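You operate a simulated robot arm through the tools that you are given. There is no shell and no other tool. Be economical: measure what you need, move in short steps, check, and stop when the job is done.

The job below is to be done with a simulated robot arm. You get a single attempt, and the scene is never put back.

Task
Shut off the plant filter with the bigger pressure drop and stand a clean 5 micron cartridge ready.
Fine: both valves shut, then bleed to zero; cartridge from the table top to the filter bench. Set down upright: what you pick out.

Only the result counts: the job must be done as asked and must still hold three seconds after the hand-in. Knocking over, shifting, dropping, spilling or breaking anything else fails it.

Robot
A 5-joint arm with a two-finger parallel gripper on a trunk, on a base that drives. Base frame: it is fixed to the floor where the robot stands at the start and does not move with it; the origin is under the middle of the robot, x ahead of it, y to its left, z up. Units: m, rad, N and s.
It reaches about 1.134 m from its shoulder. Its first joint turns from -2.601 to 2.601 rad. Places, roughly: plant one filter head [0.6, -0.5, 1]; plant one inlet valve [0.5, -0.4, 1]; plant one outlet valve [0.7, -0.5, 1]; plant two filter head [0.9, -0.6, 1]; steel top of the filter bench [1.1, 0.8, 0.6]. Payload 1.57 kg.
The tool frame sits at the grasp point between the pads (the TCP): z along the fingers, y along the line on which they close. The tips reach 0.03 m beyond it. Largest opening 0.11 m; finger width 0.024, thickness 0.012; the body of the gripper, 0.048 by 0.112 m, starts 0.078 m behind the TCP.
Orientation is told as [roll, pitch, yaw] about the base's x, y, z axes, in that order, counted from this pose: with the fingers straight down and closing along the base's y, the tool's x points along the base's -x, its y along +y and its z along -z.

Tools
- The arm moves only by the tool servo_tool. Its argument "moves" is a list of rows, each a list of 3 entries, a list of its own where there are three numbers: the closure in counts, from 0 (fully open) to 255 (shut), then the shift along the tool's x, y, z in m, then the turn, a rotation vector about the tool's x, y, z in rad. In form: [[grip, [x, y, z], [rx, ry, rz]], ...]. A call has 1 to 10 rows; each row is the pose to reach, as a shift and turn from the pose commanded when the call began, along the tool's axes at that moment. Rows are played at 5 a second. More than 0.05 m and 0.15 rad between two rows, or a gripper value outside its range, and nothing of the call is played. Where a pose cannot be reached the arm comes as near as it can. A force on the tool above 90 N (or 10 N above the force at the start of the call, whichever is more), or a blocked arm, ends the call early, and 0.2 s more pass. The fingers move at their own pace (about 0.153 m/s each) and stop on an object; they squeeze with about 32 N. The grip force told is the motor's: it shows also when the fingers shut on nothing. Time passes only in rows, and 0.2 s behind the last, so rows that repeat a pose let the fingers close. The reply holds the time, the measured pose of the TCP, the force on the tool along the base axes, the opening and the grip force, in the units named above and with some noise, with the torque about the TCP (base axes, N m) and any sound that the robot's microphone picked up.
- Cameras (640 x 400 px; columns grow to the right, rows downward): "scene" is now at [-0.0523, 0.1008, 1.803]; the picture's right is [-1.00, 0.01, 0.00], its down [0.01, 0.93, -0.36] and it looks along [-0.00, -0.36, -0.93] (base axes); focal length 214 px, centre (320, 200). "wrist" rides on the gripper at [0.07, 0.016, -0.141] in the tool frame; the picture's right is [-0.23, 0.97, 0.00], its down [-0.86, -0.20, -0.48] and it looks along [-0.47, -0.11, 0.88] (tool axes); focal length 222 px, centre (320, 200). There is no depth. A picture from a camera that has moved, and an enlarged one, comes with that camera's place and axes in the base frame and with its lens. The place of the scene camera against the robot may be out by one fixed shift of up to 0.018 m in any direction.
- snapshot(camera): a new picture of that camera. It takes no simulated time.
- lift_body(by): slides the trunk up (or, below 0, down) by that many m; the arm and the scene camera ride with it, the base frame stays. It gives what a move gives, with no picture.
- steer(legs): drives the robot by 1 to 6 legs, each [ahead, turn to the left] in m and rad, along the robot's own axes; the way and the turn of a leg run together, so that a leg with both is an arc; at most 1.5 m and 3.142 rad a leg. The arm and the cameras ride along, it lands a little off, and it stops where it bumps. It gives what a move gives.
- turn_head(pan, tilt): turns the head with the scene camera to pan (to the left, within 2.705 rad either way) and tilt (down, from -0.506 to 1.204), counted from straight ahead of the robot. It gives what a move gives.
- zoom(camera, box): a new picture of the part [left, top, right, bottom] of that camera's present view, enlarged. It takes no simulated time.
- job_done(): hands the job in; it is judged then, once.

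Work in short steps. Places have to be worked out from the pictures, the camera data and where the tool is seen: move nearer, look again, correct. Check each grasp and each placing, and mend what went wrong. You have 120 turns and 78 pictures in all, those below and enlarged ones among them. Open the gripper and draw the arm clear of the work before you hand the job in, unless the task says otherwise; then end with one line.

The tools are called after ">>>" by a JSON object that holds its "fn" and its "kwargs". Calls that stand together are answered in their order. servo_tool: Moves the arm, as the interface text tells. Its arguments: {"type":"object","properties":{"moves":{"type":"array","items":{"type":"array"}}},"required":["moves"]} The other tools are called the same way: lift_body (by) slides the trunk up or down; steer (legs) drives the base; turn_head (pan, tilt) turns the head that bears the scene camera; snapshot (camera) takes a picture; zoom (camera, box) takes an enlarged picture of a part of a camera's view; job_done () hands the job in.

At the start:

```text
time_s: 0.0
tool_pos: [0.6051, -0.3156, 1.1198]
orientation: [0.001, 0.0, 0.0]
contact_force: [-0.3, 0.1, 0.1]
ft_torque: [0.02, 0.03, 0.03]
opening: 0.1102
gripper_force: 0.0
trunk travel left (down, up): [-0.853, 0.117]
robot x, y, heading: [-0.0005, 0.0012, 0.001]
head pan, tilt: [-1.581, 1.201]
```

scene: 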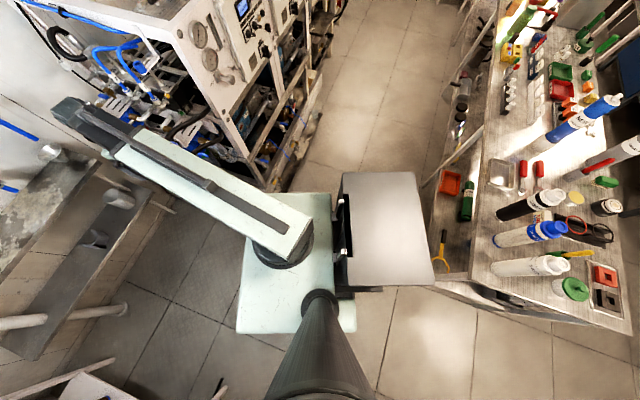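
wrist: 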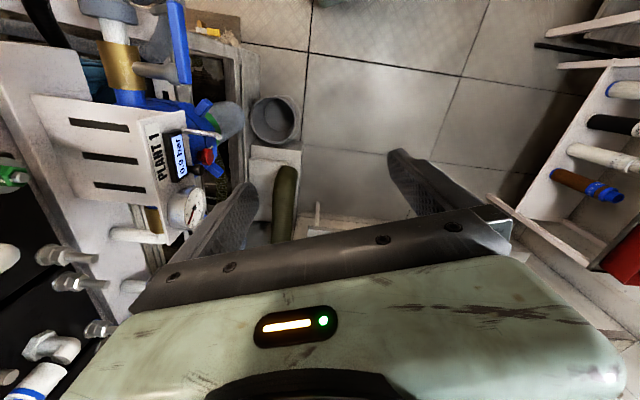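

The wrist view shows plant 1 with a small panel reading 0.3 bar or so. I turn the head toward the plants and look.

>>> {"fn": "turn_head", "kwargs": {"pan": -0.65, "tilt": 0.75}}

>>> {"fn": "snapshot", "kwargs": {"camera": "scene"}}

>>> {"fn": "zoom", "kwargs": {"camera": "wrist", "box": [20, 60, 280, 260]}}

```text
time_s: 1.2
tool_pos: [0.602, -0.3161, 1.121]
orientation: [0.0, 0.0, -0.001]
contact_force: [-0.4, -1.0, 0.3]
ft_torque: [0.03, -0.03, 0.02]
opening: 0.1099
gripper_force: 0.0
trunk travel left (down, up): [-0.853, 0.117]
robot x, y, heading: [0.0002, -0.0009, -0.001]
head pan, tilt: [-0.649, 0.75]
```

```text
75 pictures are left
camera scene: at [0.0142, 0.1065, 1.8347], right [-0.61, -0.8, 0.0], down [-0.54, 0.41, -0.73], along [0.58, -0.44, -0.68], focal length 214 px, centre (320, 200)
```

scene: 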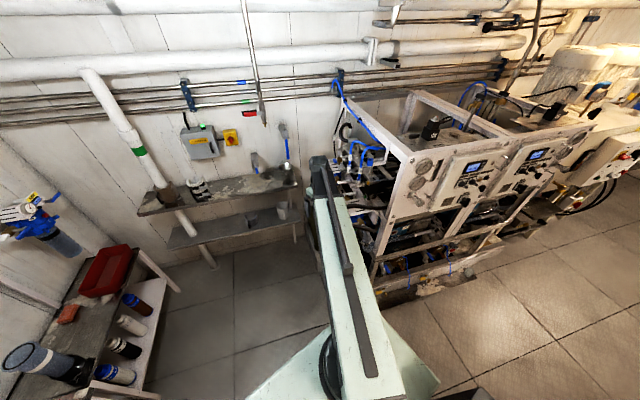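

```text
2.00 times, centred on (150, 160) of wrist
camera zoom: at [0.5332, -0.2988, 1.261], right [0.23, 0.97, 0.0], down [0.86, -0.2, 0.48], along [0.47, -0.11, -0.88], focal length 444 px, centre (660, 280)
```

zoom: 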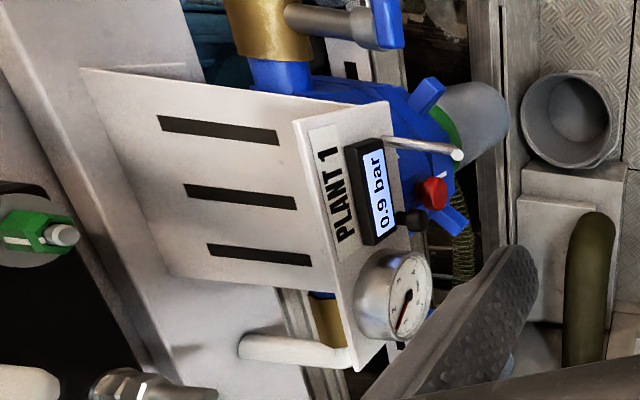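

Plant 1's display reads 0.9 bar. The arm hides the plants from the head, so I move the arm to the left.

>>> {"fn": "servo_tool", "kwargs": {"moves": [[0, [0, 0.05, 0], [0, 0, 0]], [0, [0, 0.1, 0], [0, 0, 0]], [0, [0, 0.15, 0], [0, 0, 0]], [0, [0, 0.2, 0], [0, 0, 0]], [0, [0, 0.25, 0], [0, 0, 0]], [0, [0, 0.3, 0], [0, 0, 0]], [0, [0, 0.35, 0], [0, 0, 0]], [0, [0, 0.4, 0], [0, 0, 0]], [0, [0, 0.45, 0], [0, 0, 0]], [0, [0, 0.5, 0], [0, 0, 0]]]}}

>>> {"fn": "snapshot", "kwargs": {"camera": "scene"}}

>>> {"fn": "zoom", "kwargs": {"camera": "scene", "box": [260, 120, 420, 220]}}

```text
time_s: 3.4
tool_pos: [0.6052, 0.1866, 1.1186]
orientation: [0.001, 0.002, 0.001]
contact_force: [0.1, -1.0, 0.4]
ft_torque: [0.02, -0.02, 0.0]
opening: 0.1098
gripper_force: 0.1
trunk travel left (down, up): [-0.853, 0.117]
robot x, y, heading: [-0.0012, 0.0007, 0.001]
head pan, tilt: [-0.649, 0.75]
```

```text
73 pictures are left
camera scene: at [0.0143, 0.1071, 1.8346], right [-0.6, -0.8, 0.0], down [-0.54, 0.41, -0.73], along [0.58, -0.44, -0.68], focal length 214 px, centre (320, 200)
```

scene: 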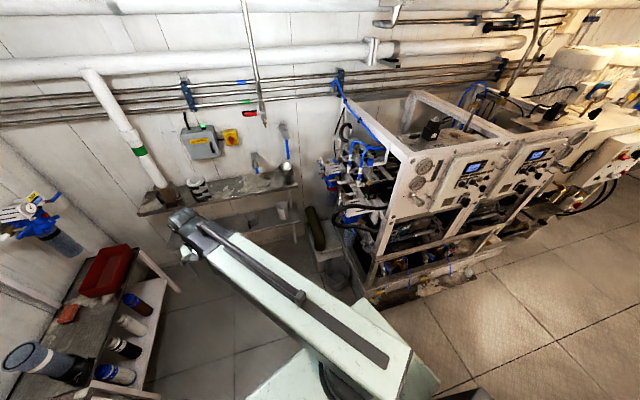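

```text
4.00 times, centred on (340, 170) of scene
camera zoom: at [0.0143, 0.1071, 1.8346], right [-0.6, -0.8, 0.0], down [-0.54, 0.41, -0.73], along [0.58, -0.44, -0.68], focal length 858 px, centre (240, 320)
```

zoom: 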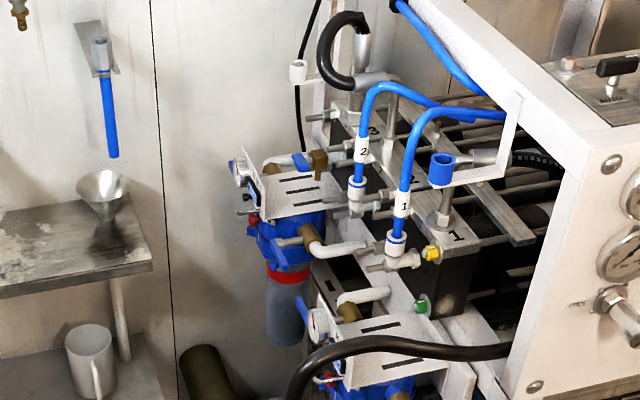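

Two filters hang on the left flank of the frame, panels facing +y. I look at the bench on the left and the table behind before driving anywhere.

>>> {"fn": "turn_head", "kwargs": {"pan": 0.6, "tilt": 0.75}}

>>> {"fn": "snapshot", "kwargs": {"camera": "scene"}}

>>> {"fn": "turn_head", "kwargs": {"pan": -2.6, "tilt": 0.8}}

>>> {"fn": "snapshot", "kwargs": {"camera": "scene"}}

>>> {"fn": "turn_head", "kwargs": {"pan": 2.3, "tilt": 0.9}}

>>> {"fn": "snapshot", "kwargs": {"camera": "scene"}}

```text
time_s: 4.8
tool_pos: [0.6049, 0.186, 1.1205]
orientation: [0.001, -0.001, -0.001]
contact_force: [0.1, 0.2, -0.1]
ft_torque: [0.0, -0.01, -0.03]
opening: 0.1099
gripper_force: 0.1
trunk travel left (down, up): [-0.853, 0.117]
robot x, y, heading: [-0.0011, 0.0021, 0.003]
head pan, tilt: [0.6, 0.75]
```

```text
71 pictures are left
camera scene: at [0.0167, 0.2035, 1.8347], right [0.56, -0.83, 0.0], down [-0.56, -0.38, -0.73], along [0.6, 0.41, -0.68], focal length 214 px, centre (320, 200)
```

scene: 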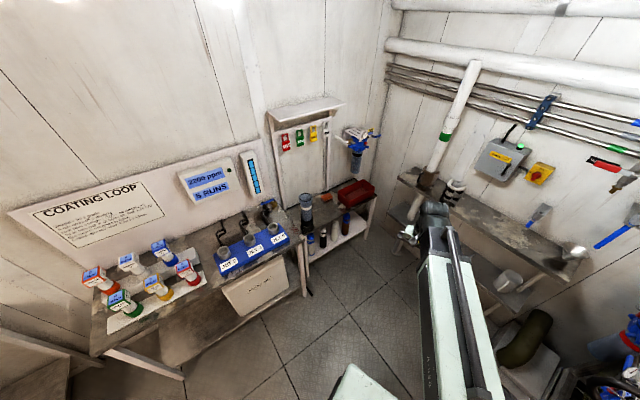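

```text
time_s: 7.6
tool_pos: [0.6036, 0.1843, 1.1192]
orientation: [-0.001, 0.0, 0.0]
contact_force: [0.6, 0.5, -0.6]
ft_torque: [-0.02, -0.03, -0.01]
opening: 0.1099
gripper_force: 0.0
trunk travel left (down, up): [-0.853, 0.117]
robot x, y, heading: [-0.0037, -0.0014, 0.003]
head pan, tilt: [-2.601, 0.799]
```

```text
70 pictures are left
camera scene: at [-0.1209, 0.1152, 1.8307], right [-0.52, 0.86, 0.0], down [0.61, 0.37, -0.7], along [-0.6, -0.36, -0.72], focal length 214 px, centre (320, 200)
```

scene: 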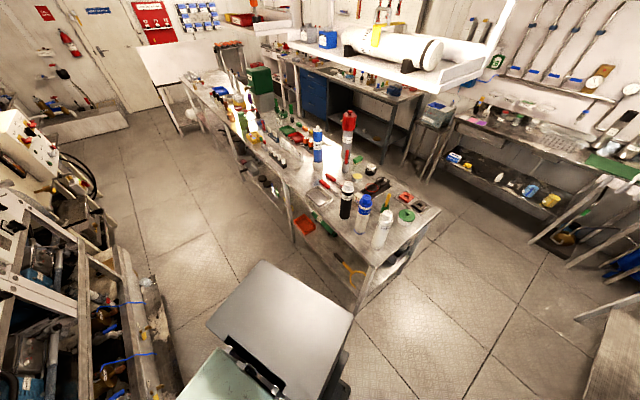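

```text
time_s: 11.4
tool_pos: [0.6052, 0.1852, 1.12]
orientation: [0.001, -0.001, 0.0]
contact_force: [0.3, 0.1, -0.6]
ft_torque: [0.01, 0.02, -0.02]
opening: 0.1099
gripper_force: 0.0
trunk travel left (down, up): [-0.853, 0.117]
robot x, y, heading: [-0.0001, -0.0005, 0.0]
head pan, tilt: [2.3, 0.901]
```

```text
69 pictures are left
camera scene: at [-0.102, 0.2131, 1.8228], right [0.75, 0.67, 0.0], down [0.52, -0.58, -0.62], along [-0.41, 0.46, -0.78], focal length 214 px, centre (320, 200)
```

scene: 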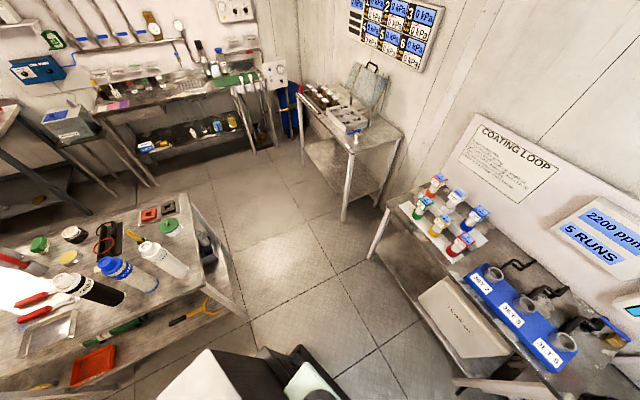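

Candidate cartridges stand on the table behind; I zoom on them, then on the bench from the left-looking view.

>>> {"fn": "zoom", "kwargs": {"camera": "scene", "box": [30, 190, 222, 310]}}

>>> {"fn": "turn_head", "kwargs": {"pan": 0.6, "tilt": 0.6}}

>>> {"fn": "zoom", "kwargs": {"camera": "scene", "box": [240, 130, 400, 290]}}

>>> {"fn": "turn_head", "kwargs": {"pan": -2.7, "tilt": 0.7}}

>>> {"fn": "zoom", "kwargs": {"camera": "scene", "box": [220, 120, 420, 250]}}

```text
3.33 times, centred on (126, 250) of scene
camera zoom: at [-0.102, 0.2131, 1.8228], right [0.75, 0.67, 0.0], down [0.52, -0.58, -0.62], along [-0.41, 0.46, -0.78], focal length 715 px, centre (967, 33)
```

zoom: 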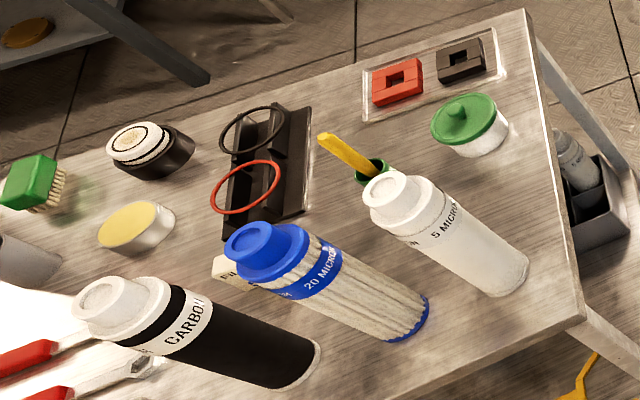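

```text
time_s: 13.2
tool_pos: [0.6053, 0.1847, 1.1202]
orientation: [0.003, 0.0, 0.0]
contact_force: [-0.7, 0.3, -0.6]
ft_torque: [0.01, 0.0, -0.02]
opening: 0.1101
gripper_force: 0.1
trunk travel left (down, up): [-0.853, 0.117]
robot x, y, heading: [-0.001, 0.0006, -0.003]
head pan, tilt: [0.6, 0.6]
```

```text
2.50 times, centred on (320, 210) of scene
camera zoom: at [0.0212, 0.2067, 1.8476], right [0.57, -0.82, 0.0], down [-0.47, -0.32, -0.82], along [0.68, 0.47, -0.57], focal length 536 px, centre (320, 175)
```

zoom: 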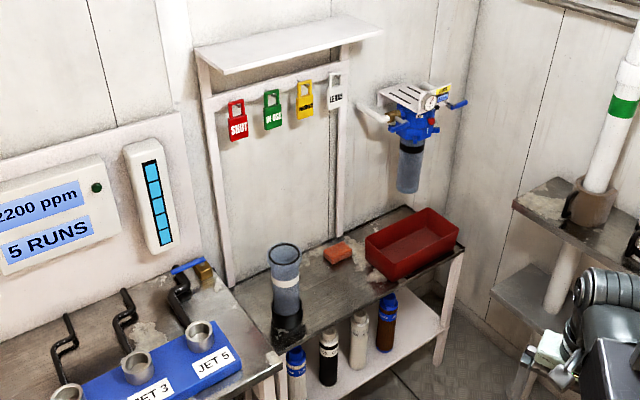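

```text
time_s: 16.0
tool_pos: [0.6038, 0.1851, 1.1199]
orientation: [0.0, 0.001, 0.0]
contact_force: [-0.4, 0.8, 0.5]
ft_torque: [0.01, -0.01, 0.02]
opening: 0.1101
gripper_force: 0.2
trunk travel left (down, up): [-0.853, 0.117]
robot x, y, heading: [0.0004, 0.0006, 0.001]
head pan, tilt: [-2.7, 0.7]
```

```text
3.08 times, centred on (320, 185) of scene
camera zoom: at [-0.1285, 0.1204, 1.8389], right [-0.43, 0.9, 0.0], down [0.58, 0.28, -0.77], along [-0.69, -0.33, -0.64], focal length 660 px, centre (320, 246)
```

zoom: 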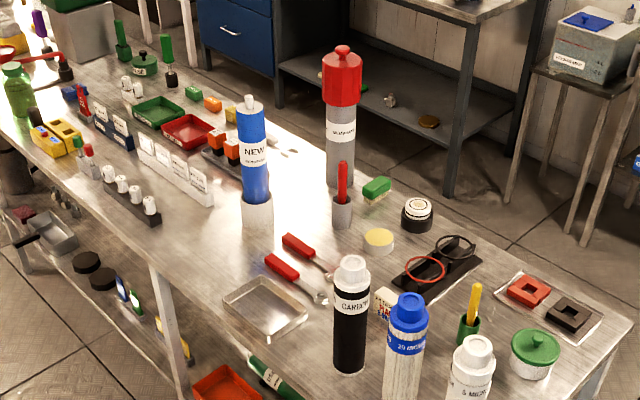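

The clean white "5 MICRON" cartridge stands at the near corner of the table. Now I drive 0.3 m ahead to read plant two.

>>> {"fn": "steer", "kwargs": {"legs": [[0.35, 0]]}}

>>> {"fn": "turn_head", "kwargs": {"pan": -0.9, "tilt": 0.75}}

>>> {"fn": "snapshot", "kwargs": {"camera": "scene"}}

```text
time_s: 18.2
tool_pos: [0.9545, 0.193, 1.1193]
orientation: [0.0, 0.0, 0.01]
contact_force: [0.9, -0.7, 0.9]
ft_torque: [-0.02, 0.01, 0.06]
opening: 0.11
gripper_force: 0.1
trunk travel left (down, up): [-0.853, 0.117]
robot x, y, heading: [0.3515, -0.0007, 0.016]
head pan, tilt: [-2.7, 0.7]
```

```text
time_s: 20.1
tool_pos: [0.954, 0.1937, 1.12]
orientation: [0.001, -0.001, 0.009]
contact_force: [-0.2, -0.2, 0.2]
ft_torque: [0.02, 0.02, 0.0]
opening: 0.1099
gripper_force: 0.2
trunk travel left (down, up): [-0.853, 0.117]
robot x, y, heading: [0.3531, 0.0047, 0.015]
head pan, tilt: [-0.901, 0.75]
```

```text
65 pictures are left
camera scene: at [0.3491, 0.0919, 1.8347], right [-0.77, -0.63, 0.0], down [-0.43, 0.53, -0.73], along [0.46, -0.57, -0.68], focal length 214 px, centre (320, 200)
```

scene: 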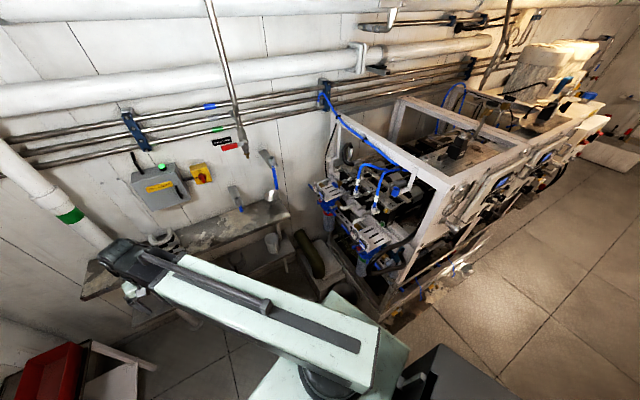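

From here the panels are seen from behind/above; I swing the arm toward plant two to read its display with the wrist camera.

>>> {"fn": "servo_tool", "kwargs": {"moves": [[0, [0.005, -0.05, 0], [0, 0, 0]], [0, [0.01, -0.1, 0], [0, 0, 0]], [0, [0.015, -0.15, 0], [0, 0, 0]], [0, [0.02, -0.2, 0], [0, 0, 0]], [0, [0.025, -0.25, 0], [0, 0, 0]], [0, [0.03, -0.3, 0], [0, 0, 0]], [0, [0.035, -0.35, 0], [0, 0, 0]], [0, [0.04, -0.4, 0], [0, 0, 0]], [0, [0.045, -0.45, 0], [0, 0, 0]], [0, [0.05, -0.5, 0], [0, 0, 0]]]}}

>>> {"fn": "snapshot", "kwargs": {"camera": "wrist"}}

```text
refused: row 1 steps farther than a row can; nothing moved
```

```text
64 pictures are left
camera wrist: at [0.8841, 0.2091, 1.261], right [0.22, 0.98, 0.0], down [0.86, -0.19, 0.48], along [0.47, -0.1, -0.88], focal length 222 px, centre (320, 200)
```

wrist: 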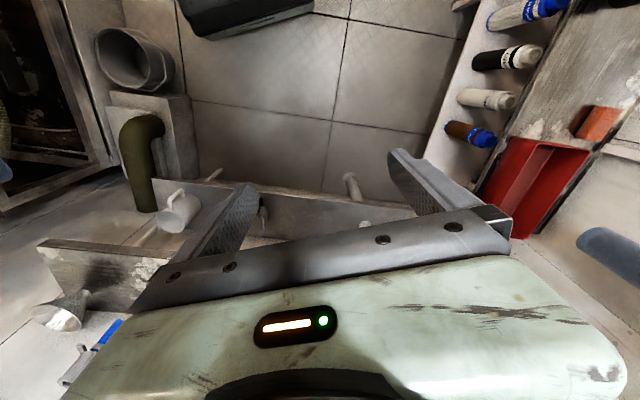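

The row was just over the step limit; I repeat with smaller steps.

>>> {"fn": "servo_tool", "kwargs": {"moves": [[0, [0.005, -0.049, 0], [0, 0, 0]], [0, [0.01, -0.098, 0], [0, 0, 0]], [0, [0.015, -0.147, 0], [0, 0, 0]], [0, [0.02, -0.196, 0], [0, 0, 0]], [0, [0.025, -0.245, 0], [0, 0, 0]], [0, [0.03, -0.294, 0], [0, 0, 0]], [0, [0.035, -0.343, 0], [0, 0, 0]], [0, [0.04, -0.392, 0], [0, 0, 0]], [0, [0.045, -0.441, 0], [0, 0, 0]], [0, [0.05, -0.49, 0], [0, 0, 0]]]}}

>>> {"fn": "snapshot", "kwargs": {"camera": "wrist"}}

```text
time_s: 22.2
tool_pos: [0.9101, -0.3001, 1.1203]
orientation: [0.0, 0.001, 0.01]
contact_force: [-0.1, -0.4, 0.1]
ft_torque: [-0.01, 0.01, 0.02]
opening: 0.1099
gripper_force: 0.1
trunk travel left (down, up): [-0.853, 0.117]
robot x, y, heading: [0.3518, -0.0008, 0.02]
head pan, tilt: [-0.901, 0.75]
```

```text
63 pictures are left
camera wrist: at [0.8399, -0.2831, 1.2609], right [0.22, 0.98, 0.0], down [0.86, -0.19, 0.48], along [0.47, -0.1, -0.88], focal length 222 px, centre (320, 200)
```

wrist: 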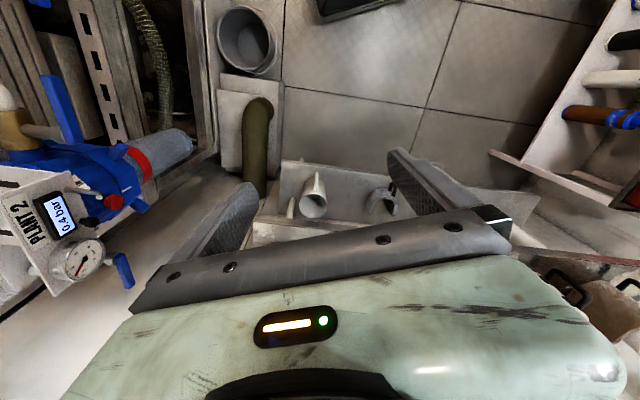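

Plant 2 seems to read 0.4 bar; I zoom to make sure, and then swing back to plant one.

>>> {"fn": "zoom", "kwargs": {"camera": "wrist", "box": [0, 100, 208, 320]}}

>>> {"fn": "steer", "kwargs": {"legs": [[-0.3, 0]]}}

>>> {"fn": "snapshot", "kwargs": {"camera": "wrist"}}

```text
1.82 times, centred on (104, 210) of wrist
camera zoom: at [0.8399, -0.2831, 1.2609], right [0.22, 0.98, 0.0], down [0.86, -0.19, 0.48], along [0.47, -0.1, -0.88], focal length 404 px, centre (713, 182)
```

zoom: 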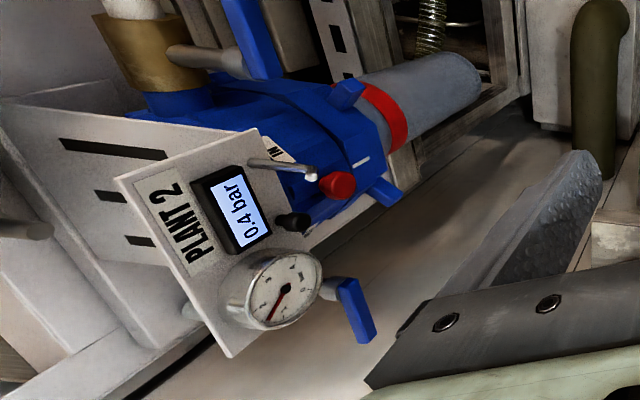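

```text
time_s: 24.3
tool_pos: [0.6041, -0.3013, 1.1202]
orientation: [0.0, -0.001, 0.012]
contact_force: [0.0, 0.2, 0.5]
ft_torque: [0.01, 0.0, 0.01]
opening: 0.1099
gripper_force: 0.1
trunk travel left (down, up): [-0.853, 0.117]
robot x, y, heading: [0.0464, -0.0058, 0.016]
head pan, tilt: [-0.901, 0.75]
```

```text
61 pictures are left
camera wrist: at [0.5343, -0.2866, 1.2612], right [0.22, 0.98, 0.0], down [0.86, -0.19, 0.48], along [0.47, -0.1, -0.88], focal length 222 px, centre (320, 200)
```

wrist: 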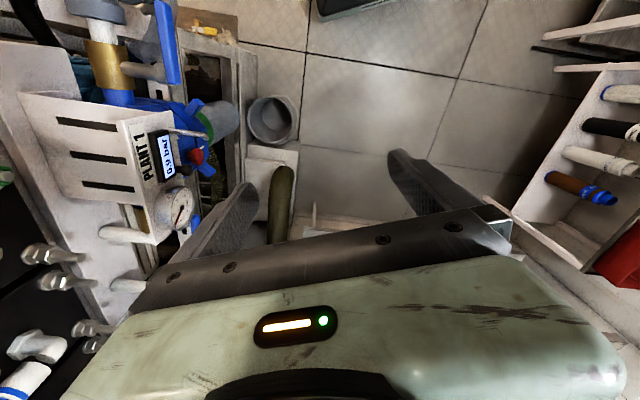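

Plant 1 at 0.9 bar has the bigger drop. I retract the arm a bit and drive in an S-curve to stand in front of plant one's panel (x≈0.58, y≈0.14).

>>> {"fn": "servo_tool", "kwargs": {"moves": [[0, [0.015, 0.045, 0], [0, 0, 0]], [0, [0.03, 0.09, 0], [0, 0, 0]], [0, [0.045, 0.135, 0], [0, 0, 0]], [0, [0.06, 0.18, 0], [0, 0, 0]], [0, [0.075, 0.225, 0], [0, 0, 0]], [0, [0.09, 0.27, 0], [0, 0, 0]], [0, [0.105, 0.315, 0], [0, 0, 0]]]}}

>>> {"fn": "steer", "kwargs": {"legs": [[0.28, 0.5], [0.28, -0.5]]}}

>>> {"fn": "turn_head", "kwargs": {"pan": -1.5, "tilt": 0.85}}

>>> {"fn": "snapshot", "kwargs": {"camera": "scene"}}

```text
time_s: 25.9
tool_pos: [0.6184, 0.013, 1.1202]
orientation: [0.001, 0.003, 0.011]
contact_force: [0.5, 0.4, 0.1]
ft_torque: [-0.01, -0.01, -0.01]
opening: 0.11
gripper_force: 0.0
out of reach, approached as far as the arm can: row 3, 4, 5, 6, 7
trunk travel left (down, up): [-0.853, 0.117]
robot x, y, heading: [0.043, -0.0036, 0.018]
head pan, tilt: [-0.901, 0.75]
```

```text
time_s: 29.5
tool_pos: [1.1641, 0.1744, 1.1192]
orientation: [-0.001, 0.003, 0.007]
contact_force: [-0.2, 0.2, -0.2]
ft_torque: [-0.01, -0.01, 0.01]
opening: 0.1105
gripper_force: 0.0
trunk travel left (down, up): [-0.853, 0.117]
robot x, y, heading: [0.5927, 0.1573, 0.017]
head pan, tilt: [-0.901, 0.75]
```

```text
time_s: 30.5
tool_pos: [1.1638, 0.1734, 1.1198]
orientation: [-0.001, 0.004, 0.008]
contact_force: [0.6, -0.2, -0.3]
ft_torque: [-0.01, -0.02, 0.01]
opening: 0.11
gripper_force: 0.0
trunk travel left (down, up): [-0.853, 0.117]
robot x, y, heading: [0.5927, 0.1615, 0.011]
head pan, tilt: [-1.499, 0.85]
```

```text
60 pictures are left
camera scene: at [0.5438, 0.2376, 1.8267], right [-1.0, -0.09, 0.0], down [-0.06, 0.75, -0.66], along [0.06, -0.66, -0.75], focal length 214 px, centre (320, 200)
```

scene: 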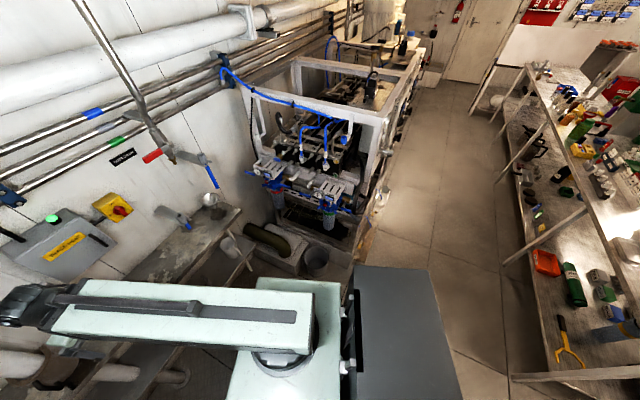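

Now the panels can be seen from the front; zooming in.

>>> {"fn": "zoom", "kwargs": {"camera": "scene", "box": [240, 150, 370, 240]}}

>>> {"fn": "lift_body", "kwargs": {"by": -0.4}}

>>> {"fn": "turn_head", "kwargs": {"pan": -1.5, "tilt": 0.5}}

>>> {"fn": "snapshot", "kwargs": {"camera": "scene"}}

```text
4.44 times, centred on (305, 195) of scene
camera zoom: at [0.5438, 0.2376, 1.8267], right [-1.0, -0.09, 0.0], down [-0.06, 0.75, -0.66], along [0.06, -0.66, -0.75], focal length 953 px, centre (387, 222)
```

zoom: 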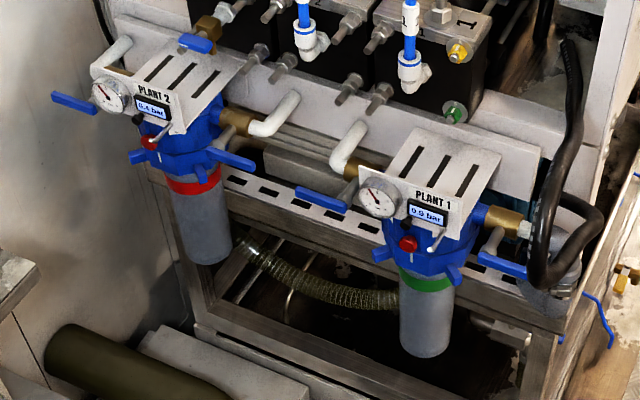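

```text
time_s: 34.3
tool_pos: [1.1651, 0.1737, 0.7204]
orientation: [0.0, 0.006, 0.007]
contact_force: [-0.3, 0.0, 0.5]
ft_torque: [-0.01, 0.0, 0.01]
opening: 0.1101
gripper_force: 0.0
trunk travel left (down, up): [-0.453, 0.517]
robot x, y, heading: [0.5908, 0.158, 0.012]
head pan, tilt: [-1.499, 0.85]
```

```text
time_s: 35.1
tool_pos: [1.1642, 0.1738, 0.7205]
orientation: [-0.001, 0.004, 0.007]
contact_force: [0.1, -0.3, 0.2]
ft_torque: [-0.01, -0.01, 0.01]
opening: 0.1099
gripper_force: 0.1
trunk travel left (down, up): [-0.453, 0.517]
robot x, y, heading: [0.5947, 0.162, 0.014]
head pan, tilt: [-1.499, 0.499]
```

```text
58 pictures are left
camera scene: at [0.5447, 0.2249, 1.4566], right [-1.0, -0.08, 0.0], down [-0.04, 0.48, -0.88], along [0.07, -0.87, -0.48], focal length 214 px, centre (320, 200)
```

scene: 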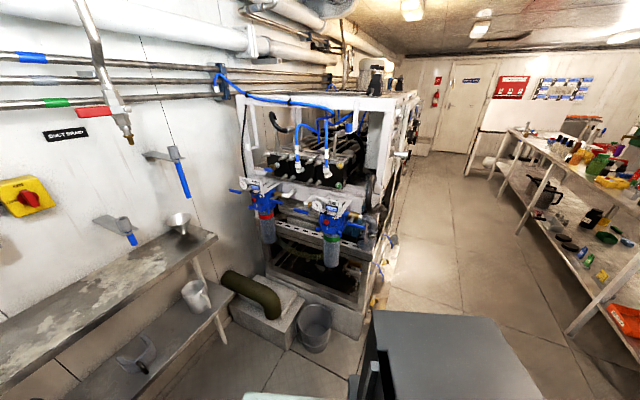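

>>> {"fn": "zoom", "kwargs": {"camera": "scene", "box": [280, 175, 380, 275]}}

```text
4.00 times, centred on (330, 225) of scene
camera zoom: at [0.5447, 0.2249, 1.4566], right [-1.0, -0.08, 0.0], down [-0.04, 0.48, -0.88], along [0.07, -0.87, -0.48], focal length 858 px, centre (280, 100)
```

zoom: 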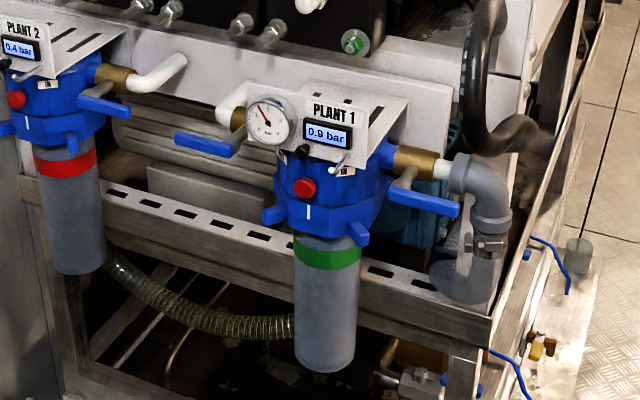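

Geometry so far: panel faces roughly (+0.42,+0.9), inlet lever pivot ≈(0.49,-0.46,0.98) with tip ≈(0.43,-0.45,0.97); outlet lever tip ≈(0.72,-0.55,0.97). I lift the trunk again and swing the arm toward the plants in a wide circle.

>>> {"fn": "lift_body", "kwargs": {"by": 0.4}}

>>> {"fn": "servo_tool", "kwargs": {"moves": [[0, [0.0, -0.049, 0], [0, 0, 0]], [0, [0.005, -0.098, 0], [0, 0, 0]], [0, [0.015, -0.146, 0], [0, 0, 0]], [0, [0.03, -0.192, 0], [0, 0, 0]], [0, [0.048, -0.238, 0], [0, 0, 0]], [0, [0.068, -0.282, 0], [0, 0, 0]], [0, [0.092, -0.325, 0], [0, 0, 0]], [0, [0.12, -0.366, 0], [0, 0, 0]], [0, [0.153, -0.402, 0], [0, 0, 0]], [0, [0.19, -0.435, 0], [0, 0, 0]]]}}

>>> {"fn": "servo_tool", "kwargs": {"moves": [[0, [0.045, -0.02, 0], [0, 0, 0]], [0, [0.092, -0.035, 0], [0, 0, 0]], [0, [0.14, -0.045, 0], [0, 0, 0]], [0, [0.189, -0.05, 0], [0, 0, 0]], [0, [0.238, -0.053, 0], [0, 0, 0]], [0, [0.287, -0.056, 0], [0, 0, 0]], [0, [0.336, -0.056, 0], [0, 0, 0]], [0, [0.385, -0.05, 0], [0, 0, 0]], [0, [0.434, -0.042, 0], [0, 0, 0]], [0, [0.48, -0.03, 0], [0, 0, 0]]]}}

```text
time_s: 39.0
tool_pos: [1.1637, 0.1743, 1.1206]
orientation: [0.0, 0.003, 0.006]
contact_force: [0.0, 0.1, 0.2]
ft_torque: [0.02, -0.03, -0.01]
opening: 0.1098
gripper_force: 0.0
trunk travel left (down, up): [-0.853, 0.117]
robot x, y, heading: [0.589, 0.1601, 0.012]
head pan, tilt: [-1.499, 0.499]
```

```text
time_s: 41.2
tool_pos: [0.9783, -0.2613, 1.1202]
orientation: [0.0, 0.003, 0.007]
contact_force: [-0.7, -0.3, -0.2]
ft_torque: [0.0, -0.01, -0.01]
opening: 0.11
gripper_force: 0.1
trunk travel left (down, up): [-0.853, 0.117]
robot x, y, heading: [0.5876, 0.1645, 0.012]
head pan, tilt: [-1.499, 0.499]
```

```text
time_s: 43.4
tool_pos: [0.4851, -0.3393, 1.1206]
orientation: [0.002, 0.003, 0.007]
contact_force: [0.2, -0.4, 0.6]
ft_torque: [-0.03, 0.03, 0.0]
opening: 0.1102
gripper_force: 0.1
out of reach, approached as far as the arm can: row 2, 3, 4, 5, 6, 7, 8, 9, 10
trunk travel left (down, up): [-0.853, 0.117]
robot x, y, heading: [0.5903, 0.1614, 0.015]
head pan, tilt: [-1.499, 0.499]
```

The arm now points at the plants. I drive ahead ~0.27 m so that the base stands square in front of plant one's panel.

>>> {"fn": "steer", "kwargs": {"legs": [[0.13, 0.3], [0.13, -0.3]]}}

>>> {"fn": "snapshot", "kwargs": {"camera": "wrist"}}

```text
time_s: 45.7
tool_pos: [0.736, -0.3008, 1.1203]
orientation: [0.01, -0.003, 0.006]
contact_force: [-0.2, -0.1, 0.5]
ft_torque: [0.02, 0.02, 0.01]
opening: 0.11
gripper_force: 0.1
trunk travel left (down, up): [-0.853, 0.117]
robot x, y, heading: [0.8447, 0.1911, 0.019]
head pan, tilt: [-1.499, 0.499]
```

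```text
56 pictures are left
camera wrist: at [0.666, -0.2871, 1.2612], right [0.22, 0.98, 0.01], down [0.86, -0.2, 0.48], along [0.47, -0.1, -0.88], focal length 222 px, centre (320, 200)
```

wrist: 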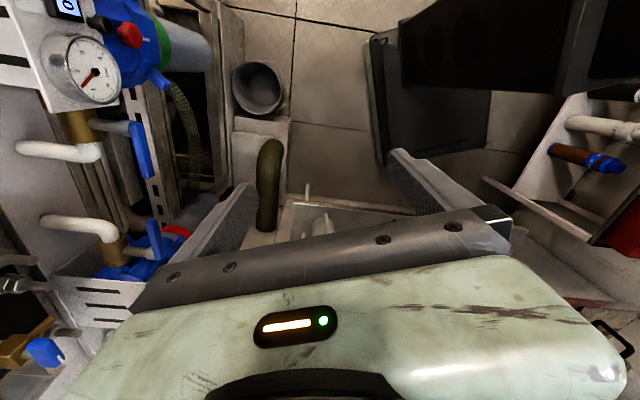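

Clear view of gauge, display, red knob and the outlet lever. I spin the tool so that its later upward tilt makes it point at the panel with the camera above.

>>> {"fn": "servo_tool", "kwargs": {"moves": [[0, [0.008, 0, 0], [0, 0, -0.14]], [0, [0.016, 0, 0], [0, 0, -0.28]], [0, [0.024, 0, 0], [0, 0, -0.42]], [0, [0.032, 0, 0], [0, 0, -0.56]], [0, [0.04, 0, 0], [0, 0, -0.7]], [0, [0.048, 0, 0], [0, 0, -0.84]], [0, [0.056, 0, 0], [0, 0, -0.98]], [0, [0.064, 0, 0], [0, 0, -1.12]], [0, [0.072, 0, 0], [0, 0, -1.24]]]}}

>>> {"fn": "servo_tool", "kwargs": {"moves": [[0, [0, 0, 0], [0, 0.14, 0]], [0, [0, 0, 0], [0, 0.28, 0]], [0, [0, 0, 0], [0, 0.42, 0]], [0, [0, 0, 0], [0, 0.56, 0]], [0, [0, 0, 0], [0, 0.7, 0]]]}}

>>> {"fn": "snapshot", "kwargs": {"camera": "wrist"}}

```text
time_s: 47.7
tool_pos: [0.6847, -0.3055, 1.1212]
orientation: [0.008, -0.01, 1.051]
contact_force: [-0.1, -0.4, 0.3]
ft_torque: [0.01, 0.04, -0.01]
opening: 0.1101
gripper_force: 0.1
out of reach, approached as far as the arm can: row 8, 9
trunk travel left (down, up): [-0.853, 0.117]
robot x, y, heading: [0.8506, 0.1924, 0.027]
head pan, tilt: [-1.499, 0.499]
```

```text
time_s: 48.9
tool_pos: [0.6426, -0.4293, 1.174]
orientation: [0.01, 0.688, 1.055]
contact_force: [-0.8, 1.2, 0.3]
ft_torque: [0.0, 0.01, 0.03]
opening: 0.1097
gripper_force: 0.1
out of reach, approached as far as the arm can: row 1, 2, 3, 4, 5
trunk travel left (down, up): [-0.853, 0.117]
robot x, y, heading: [0.845, 0.1937, 0.023]
head pan, tilt: [-1.499, 0.499]
```

```text
55 pictures are left
camera wrist: at [0.6476, -0.3902, 1.3272], right [-0.76, 0.64, -0.14], down [0.65, 0.74, -0.17], along [-0.01, -0.22, -0.98], focal length 222 px, centre (320, 200)
```

wrist: 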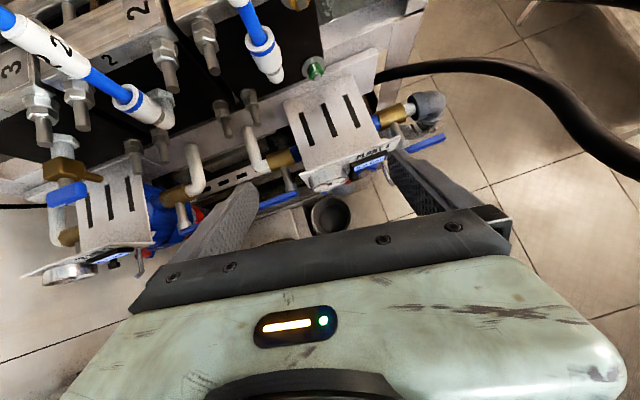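

From this top view I get inlet pivot ≈(0.487,-0.438), tip ≈(0.429,-0.413); outlet pivot ≈(0.667,-0.508), tip ≈(0.724,-0.529). I use the head to look at the front of head one for the bleed control.

>>> {"fn": "turn_head", "kwargs": {"pan": -1.95, "tilt": 0.8}}

>>> {"fn": "zoom", "kwargs": {"camera": "scene", "box": [240, 130, 400, 230]}}

```text
time_s: 49.8
tool_pos: [0.6448, -0.4288, 1.1738]
orientation: [0.012, 0.685, 1.057]
contact_force: [0.4, 0.0, 0.5]
ft_torque: [-0.01, 0.01, 0.02]
opening: 0.1099
gripper_force: 0.1
trunk travel left (down, up): [-0.853, 0.117]
robot x, y, heading: [0.8435, 0.1916, 0.02]
head pan, tilt: [-1.95, 0.799]
```

```text
4.00 times, centred on (320, 180) of scene
camera zoom: at [0.7622, 0.2736, 1.8308], right [-0.94, 0.35, 0.0], down [0.25, 0.67, -0.7], along [-0.24, -0.65, -0.72], focal length 858 px, centre (320, 280)
```

zoom: 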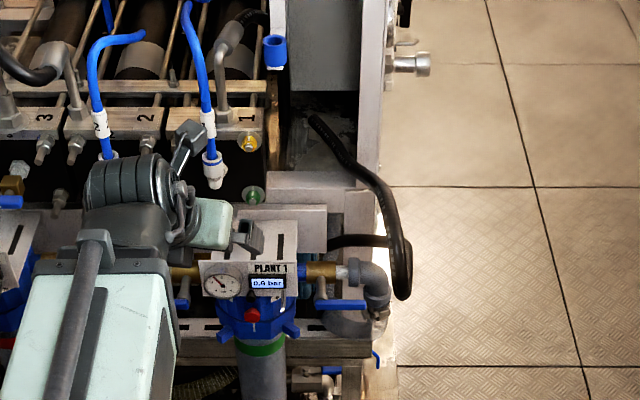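

>>> {"fn": "zoom", "kwargs": {"camera": "scene", "box": [284, 190, 348, 230]}}

```text
10.00 times, centred on (316, 210) of scene
camera zoom: at [0.7622, 0.2736, 1.8308], right [-0.94, 0.35, 0.0], down [0.25, 0.67, -0.7], along [-0.24, -0.65, -0.72], focal length 2145 px, centre (360, 100)
```

zoom: 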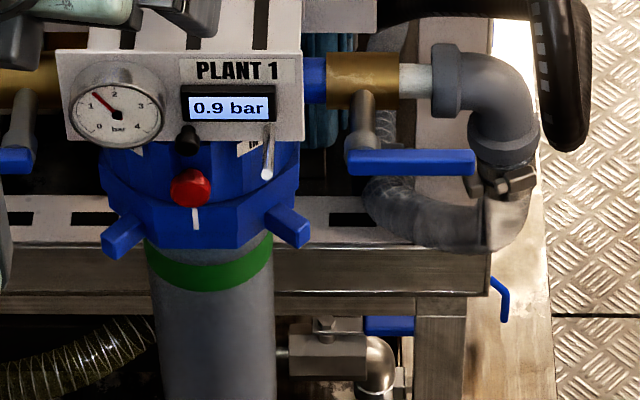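

The gauge reads ~1.5 bar (housing pressure), the red knob on the head front looks like the bleed. First the inlet valve: I close the fingers and move sideways to hover above the inlet lever's tip.

>>> {"fn": "servo_tool", "kwargs": {"moves": [[255, [0, 0, 0], [0, 0, 0]], [255, [0.0134, 0.0364, 0.011], [0, 0, 0]], [255, [0.0268, 0.0728, 0.022], [0, 0, 0]], [255, [0.0402, 0.1092, 0.033], [0, 0, 0]], [255, [0.0536, 0.1456, 0.044], [0, 0, 0]], [255, [0.067, 0.182, 0.055], [0, 0, 0]]]}}

>>> {"fn": "snapshot", "kwargs": {"camera": "wrist"}}

>>> {"fn": "zoom", "kwargs": {"camera": "scene", "box": [272, 160, 368, 220]}}

```text
time_s: 51.2
tool_pos: [0.5086, -0.4529, 1.176]
orientation: [0.039, 0.701, 0.985]
contact_force: [0.4, 0.3, -0.6]
ft_torque: [0.04, 0.03, 0.0]
opening: 0.0
gripper_force: 21.2
out of reach, approached as far as the arm can: row 3, 4, 5, 6
trunk travel left (down, up): [-0.853, 0.117]
robot x, y, heading: [0.8449, 0.1936, 0.016]
head pan, tilt: [-1.95, 0.799]
```

```text
52 pictures are left
camera wrist: at [0.5208, -0.4141, 1.329], right [-0.7, 0.7, -0.12], down [0.71, 0.68, -0.19], along [-0.06, -0.22, -0.97], focal length 222 px, centre (320, 200)
```

wrist: 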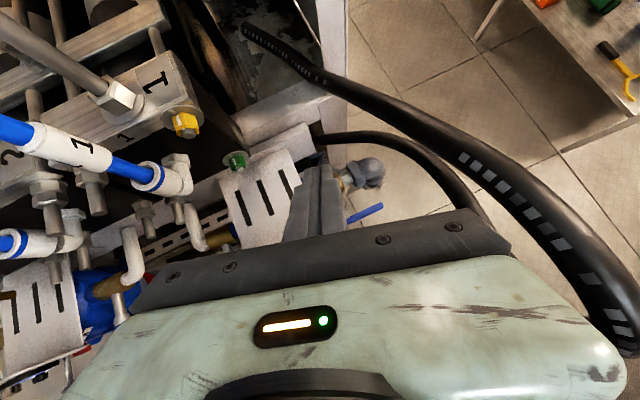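

```text
6.67 times, centred on (320, 190) of scene
camera zoom: at [0.7621, 0.2734, 1.8307], right [-0.94, 0.35, 0.0], down [0.25, 0.67, -0.7], along [-0.24, -0.65, -0.72], focal length 1430 px, centre (320, 267)
```

zoom: 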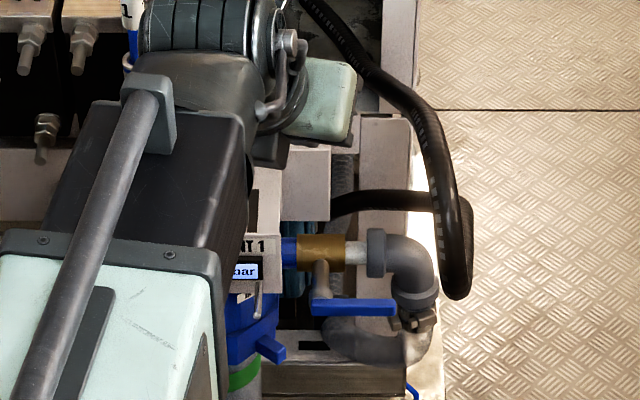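

The solver is limited since the tilt plane must pass through the arm's axis, which seems ~0.13 m ahead of the robot's centre. I move the tool back sideways and then reverse the base 0.15 m to be square with plant one.

>>> {"fn": "servo_tool", "kwargs": {"moves": [[255, [-0.02, -0.04, -0.015], [0, 0, 0]], [255, [-0.04, -0.08, -0.03], [0, 0, 0]], [255, [-0.06, -0.12, -0.045], [0, 0, 0]], [255, [-0.075, -0.16, -0.055], [0, 0, 0]]]}}

>>> {"fn": "steer", "kwargs": {"legs": [[-0.15, 0]]}}

>>> {"fn": "snapshot", "kwargs": {"camera": "wrist"}}

```text
time_s: 52.2
tool_pos: [0.6925, -0.4673, 1.1764]
orientation: [0.04, 0.701, 0.982]
contact_force: [-0.8, -0.1, -0.4]
ft_torque: [0.02, -0.01, -0.01]
opening: 0.0
gripper_force: 20.9
out of reach, approached as far as the arm can: row 2, 3, 4
trunk travel left (down, up): [-0.853, 0.117]
robot x, y, heading: [0.8451, 0.1924, 0.022]
head pan, tilt: [-1.95, 0.799]
```

```text
time_s: 53.6
tool_pos: [0.5337, -0.4698, 1.1761]
orientation: [0.039, 0.699, 0.979]
contact_force: [-0.5, -0.4, 0.0]
ft_torque: [0.03, -0.02, -0.04]
opening: 0.0002
gripper_force: 21.3
trunk travel left (down, up): [-0.853, 0.117]
robot x, y, heading: [0.6947, 0.1876, 0.017]
head pan, tilt: [-1.95, 0.799]
```

```text
50 pictures are left
camera wrist: at [0.547, -0.4329, 1.329], right [-0.7, 0.71, -0.12], down [0.71, 0.67, -0.19], along [-0.06, -0.22, -0.97], focal length 222 px, centre (320, 200)
```

wrist: 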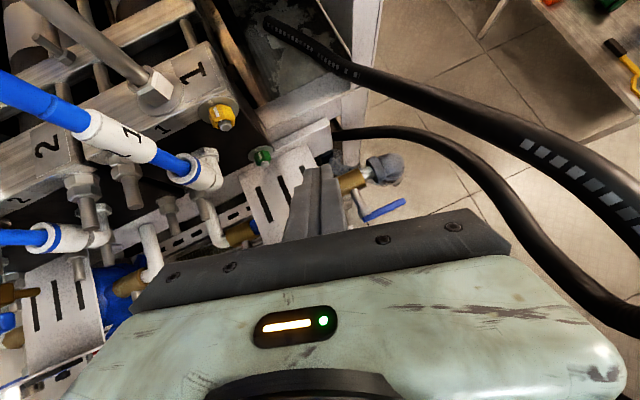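

Robot now at (0.695,0.188). I move the closed fingers to hover over the inlet lever tip, watching the actual displacement.

>>> {"fn": "servo_tool", "kwargs": {"moves": [[255, [0.001, 0.035, 0.0024], [0, 0, 0]], [255, [0.002, 0.07, 0.0048], [0, 0, 0]], [255, [0.0034, 0.105, 0.0073], [0, 0, 0]]]}}

```text
time_s: 54.4
tool_pos: [0.4452, -0.415, 1.1768]
orientation: [0.04, 0.7, 0.983]
contact_force: [-0.3, -0.3, -0.2]
ft_torque: [0.02, 0.01, -0.01]
opening: 0.0
gripper_force: 22.0
trunk travel left (down, up): [-0.853, 0.117]
robot x, y, heading: [0.6928, 0.1937, 0.021]
head pan, tilt: [-1.95, 0.799]
```

Exact this time. I lower 8 cm to just above the lever and look.

>>> {"fn": "servo_tool", "kwargs": {"moves": [[255, [-0.0259, -0.0012, 0.0305], [0, 0, 0]], [255, [-0.0518, -0.0023, 0.061], [0, 0, 0]], [255, [-0.066, -0.003, 0.0775], [0, 0, 0]]]}}

>>> {"fn": "snapshot", "kwargs": {"camera": "wrist"}}

>>> {"fn": "zoom", "kwargs": {"camera": "scene", "box": [240, 160, 336, 220]}}

```text
time_s: 55.2
tool_pos: [0.4453, -0.4156, 1.1762]
orientation: [0.041, 0.701, 0.98]
contact_force: [0.3, -1.0, -0.3]
ft_torque: [-0.01, -0.02, 0.0]
opening: 0.0
gripper_force: 21.6
out of reach, approached as far as the arm can: row 1, 2, 3
trunk travel left (down, up): [-0.853, 0.117]
robot x, y, heading: [0.6908, 0.1917, 0.018]
head pan, tilt: [-1.95, 0.799]
```

```text
49 pictures are left
camera wrist: at [0.4583, -0.3769, 1.3291], right [-0.7, 0.71, -0.12], down [0.71, 0.67, -0.19], along [-0.06, -0.22, -0.97], focal length 222 px, centre (320, 200)
```

wrist: 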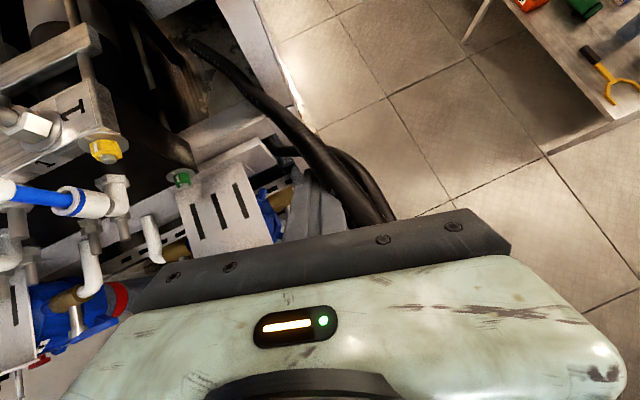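

```text
6.67 times, centred on (288, 190) of scene
camera zoom: at [0.6091, 0.2706, 1.8307], right [-0.94, 0.35, 0.0], down [0.25, 0.67, -0.7], along [-0.24, -0.65, -0.72], focal length 1430 px, centre (533, 267)
```

zoom: 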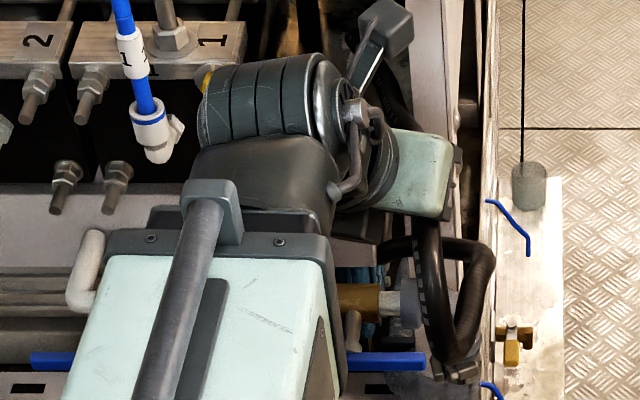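

The arm is at its folded limit, so I'll use the trunk for vertical motion. Shifting 2 cm towards the pivot (away from the black hose) and lowering the trunk 0.1 m.

>>> {"fn": "servo_tool", "kwargs": {"moves": [[255, [-0.0026, -0.019, -0.003], [0, 0, 0]]]}}

>>> {"fn": "lift_body", "kwargs": {"by": -0.1}}

>>> {"fn": "snapshot", "kwargs": {"camera": "wrist"}}

```text
time_s: 55.6
tool_pos: [0.4627, -0.4219, 1.1752]
orientation: [0.038, 0.699, 0.979]
contact_force: [0.2, 0.9, 0.9]
ft_torque: [-0.02, 0.01, 0.01]
opening: 0.0001
gripper_force: 21.6
trunk travel left (down, up): [-0.853, 0.117]
robot x, y, heading: [0.6915, 0.1902, 0.022]
head pan, tilt: [-1.95, 0.799]
```

```text
time_s: 56.9
tool_pos: [0.4614, -0.4233, 1.0767]
orientation: [0.041, 0.698, 0.98]
contact_force: [-0.5, -0.7, -0.1]
ft_torque: [-0.01, -0.02, 0.01]
opening: 0.0
gripper_force: 21.5
trunk travel left (down, up): [-0.753, 0.217]
robot x, y, heading: [0.6941, 0.1914, 0.022]
head pan, tilt: [-1.95, 0.799]
```

```text
47 pictures are left
camera wrist: at [0.4744, -0.3851, 1.229], right [-0.7, 0.71, -0.12], down [0.71, 0.67, -0.19], along [-0.06, -0.22, -0.97], focal length 222 px, centre (320, 200)
```

wrist: 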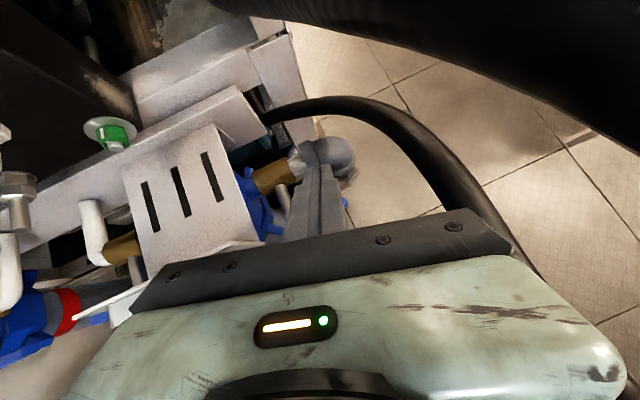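

Fingers stand just above the lever, hose clear by several cm. Lowering in small trunk steps while watching the force.

>>> {"fn": "lift_body", "kwargs": {"by": -0.04}}

>>> {"fn": "lift_body", "kwargs": {"by": -0.03}}

>>> {"fn": "snapshot", "kwargs": {"camera": "wrist"}}

>>> {"fn": "zoom", "kwargs": {"camera": "scene", "box": [240, 140, 336, 200]}}

```text
time_s: 57.7
tool_pos: [0.4625, -0.4226, 1.0366]
orientation: [0.041, 0.699, 0.98]
contact_force: [-0.8, 0.4, -0.3]
ft_torque: [0.01, 0.01, 0.0]
opening: 0.0
gripper_force: 21.2
trunk travel left (down, up): [-0.713, 0.257]
robot x, y, heading: [0.6931, 0.187, 0.02]
head pan, tilt: [-1.95, 0.799]
```

```text
time_s: 58.3
tool_pos: [0.459, -0.4304, 1.0185]
orientation: [0.045, 0.725, 0.988]
contact_force: [0.1, -1.7, 0.0]
ft_torque: [0.03, 0.0, -0.06]
opening: 0.0
gripper_force: 21.5
trunk travel left (down, up): [-0.693, 0.277]
robot x, y, heading: [0.6968, 0.1928, 0.02]
head pan, tilt: [-1.95, 0.799]
stopped: the force on the tool passed its limit at 115 N (the readings are from after the stop); the commanded pose is now the measured one
```

```text
46 pictures are left
camera wrist: at [0.4733, -0.3896, 1.1704], right [-0.7, 0.7, -0.12], down [0.71, 0.67, -0.21], along [-0.07, -0.24, -0.97], focal length 222 px, centre (320, 200)
```

wrist: 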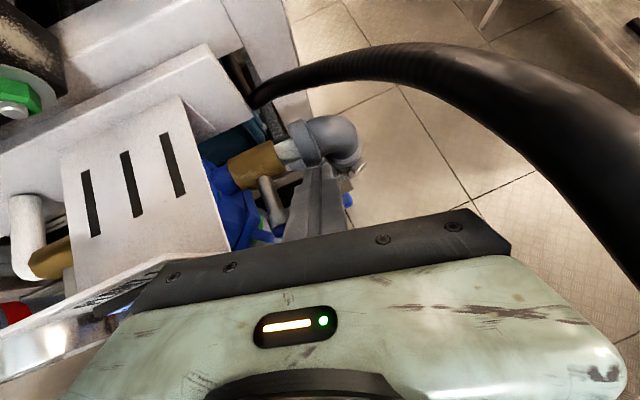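

```text
6.67 times, centred on (288, 170) of scene
camera zoom: at [0.6076, 0.2673, 1.6704], right [-0.94, 0.35, 0.0], down [0.25, 0.67, -0.7], along [-0.24, -0.65, -0.72], focal length 1430 px, centre (533, 400)
```

zoom: 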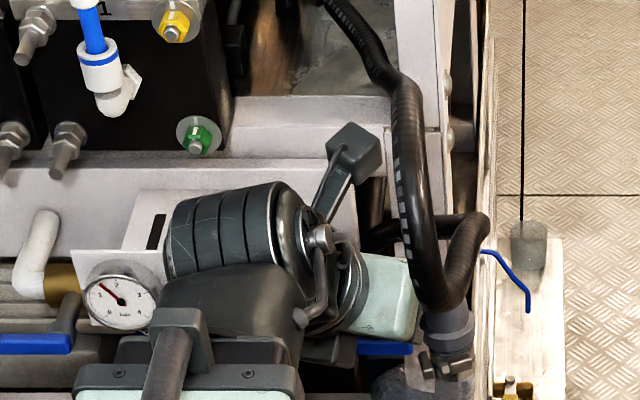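

The lever resists downward push (115 N, still horizontal), so it has a stop there: it must turn upward. For that I want a flatter tool, which needs the trunk low and the arm raised. I back off upward first, then raise the arm.

>>> {"fn": "lift_body", "kwargs": {"by": 0.1}}

>>> {"fn": "servo_tool", "kwargs": {"moves": [[255, [0.031, 0, -0.037], [0, 0, 0]], [255, [0.062, 0, -0.074], [0, 0, 0]], [255, [0.093, 0, -0.111], [0, 0, 0]], [255, [0.124, 0, -0.148], [0, 0, 0]], [255, [0.155, 0, -0.185], [0, 0, 0]], [255, [0.186, 0, -0.222], [0, 0, 0]]]}}

>>> {"fn": "lift_body", "kwargs": {"by": -0.25}}

```text
time_s: 59.6
tool_pos: [0.4603, -0.4291, 1.1206]
orientation: [0.041, 0.727, 0.989]
contact_force: [-0.4, -1.1, 0.1]
ft_torque: [0.0, 0.01, 0.0]
opening: 0.0
gripper_force: 21.1
trunk travel left (down, up): [-0.793, 0.177]
robot x, y, heading: [0.6901, 0.1943, 0.015]
head pan, tilt: [-1.95, 0.799]
```

```text
time_s: 61.0
tool_pos: [0.4586, -0.429, 1.1204]
orientation: [0.043, 0.727, 0.989]
contact_force: [0.6, 0.3, 0.5]
ft_torque: [-0.01, -0.01, 0.04]
opening: 0.0
gripper_force: 21.5
out of reach, approached as far as the arm can: row 1, 2, 3, 4, 5, 6
trunk travel left (down, up): [-0.793, 0.177]
robot x, y, heading: [0.693, 0.1898, 0.015]
head pan, tilt: [-1.95, 0.799]
```

```text
time_s: 62.3
tool_pos: [0.4559, -0.4371, 1.0097]
orientation: [0.046, 0.757, 0.999]
contact_force: [-1.2, -4.4, -0.6]
ft_torque: [-0.07, 0.03, 0.04]
opening: 0.0
gripper_force: 21.2
trunk travel left (down, up): [-0.68, 0.29]
robot x, y, heading: [0.6917, 0.1896, 0.018]
head pan, tilt: [-1.95, 0.799]
stopped: the force on the tool passed its limit at 122 N (the readings are from after the stop); the commanded pose is now the measured one
```

I pressed the lever again by batching too hastily; nothing moved. I lift clear and test which small arm motions are possible here.

>>> {"fn": "lift_body", "kwargs": {"by": 0.2}}

>>> {"fn": "servo_tool", "kwargs": {"moves": [[255, [0.03, 0, 0.025], [0, 0, 0]]]}}

>>> {"fn": "servo_tool", "kwargs": {"moves": [[255, [0.024, 0, -0.03], [0, 0, 0]]]}}

>>> {"fn": "servo_tool", "kwargs": {"moves": [[255, [0.0, 0, 0.0], [0, -0.14, 0]], [255, [0.0, 0, 0.0], [0, -0.28, 0]]]}}

```text
time_s: 64.5
tool_pos: [0.4587, -0.4291, 1.2142]
orientation: [0.045, 0.763, 0.999]
contact_force: [0.0, 0.7, -0.3]
ft_torque: [0.0, 0.05, 0.01]
opening: 0.0
gripper_force: 21.9
trunk travel left (down, up): [-0.88, 0.09]
robot x, y, heading: [0.6939, 0.1876, 0.017]
head pan, tilt: [-1.95, 0.799]
```

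```text
time_s: 64.9
tool_pos: [0.4365, -0.4607, 1.2144]
orientation: [0.043, 0.766, 0.998]
contact_force: [0.1, 0.2, 0.7]
ft_torque: [0.01, 0.03, -0.01]
opening: 0.0
gripper_force: 21.3
trunk travel left (down, up): [-0.88, 0.09]
robot x, y, heading: [0.689, 0.1903, 0.022]
head pan, tilt: [-1.95, 0.799]
```

```text
time_s: 65.3
tool_pos: [0.4407, -0.4575, 1.2155]
orientation: [0.046, 0.765, 1.0]
contact_force: [0.9, 0.5, 0.2]
ft_torque: [0.03, 0.01, 0.03]
opening: 0.0002
gripper_force: 21.4
out of reach, approached as far as the arm can: row 1
trunk travel left (down, up): [-0.88, 0.09]
robot x, y, heading: [0.695, 0.1888, 0.021]
head pan, tilt: [-1.95, 0.799]
```

```text
time_s: 65.9
tool_pos: [0.4384, -0.4586, 1.1763]
orientation: [0.038, 0.482, 0.984]
contact_force: [-0.4, 0.5, 0.1]
ft_torque: [0.0, 0.0, 0.0]
opening: 0.0002
gripper_force: 21.4
out of reach, approached as far as the arm can: row 1, 2
trunk travel left (down, up): [-0.88, 0.09]
robot x, y, heading: [0.6948, 0.1944, 0.019]
head pan, tilt: [-1.95, 0.799]
```

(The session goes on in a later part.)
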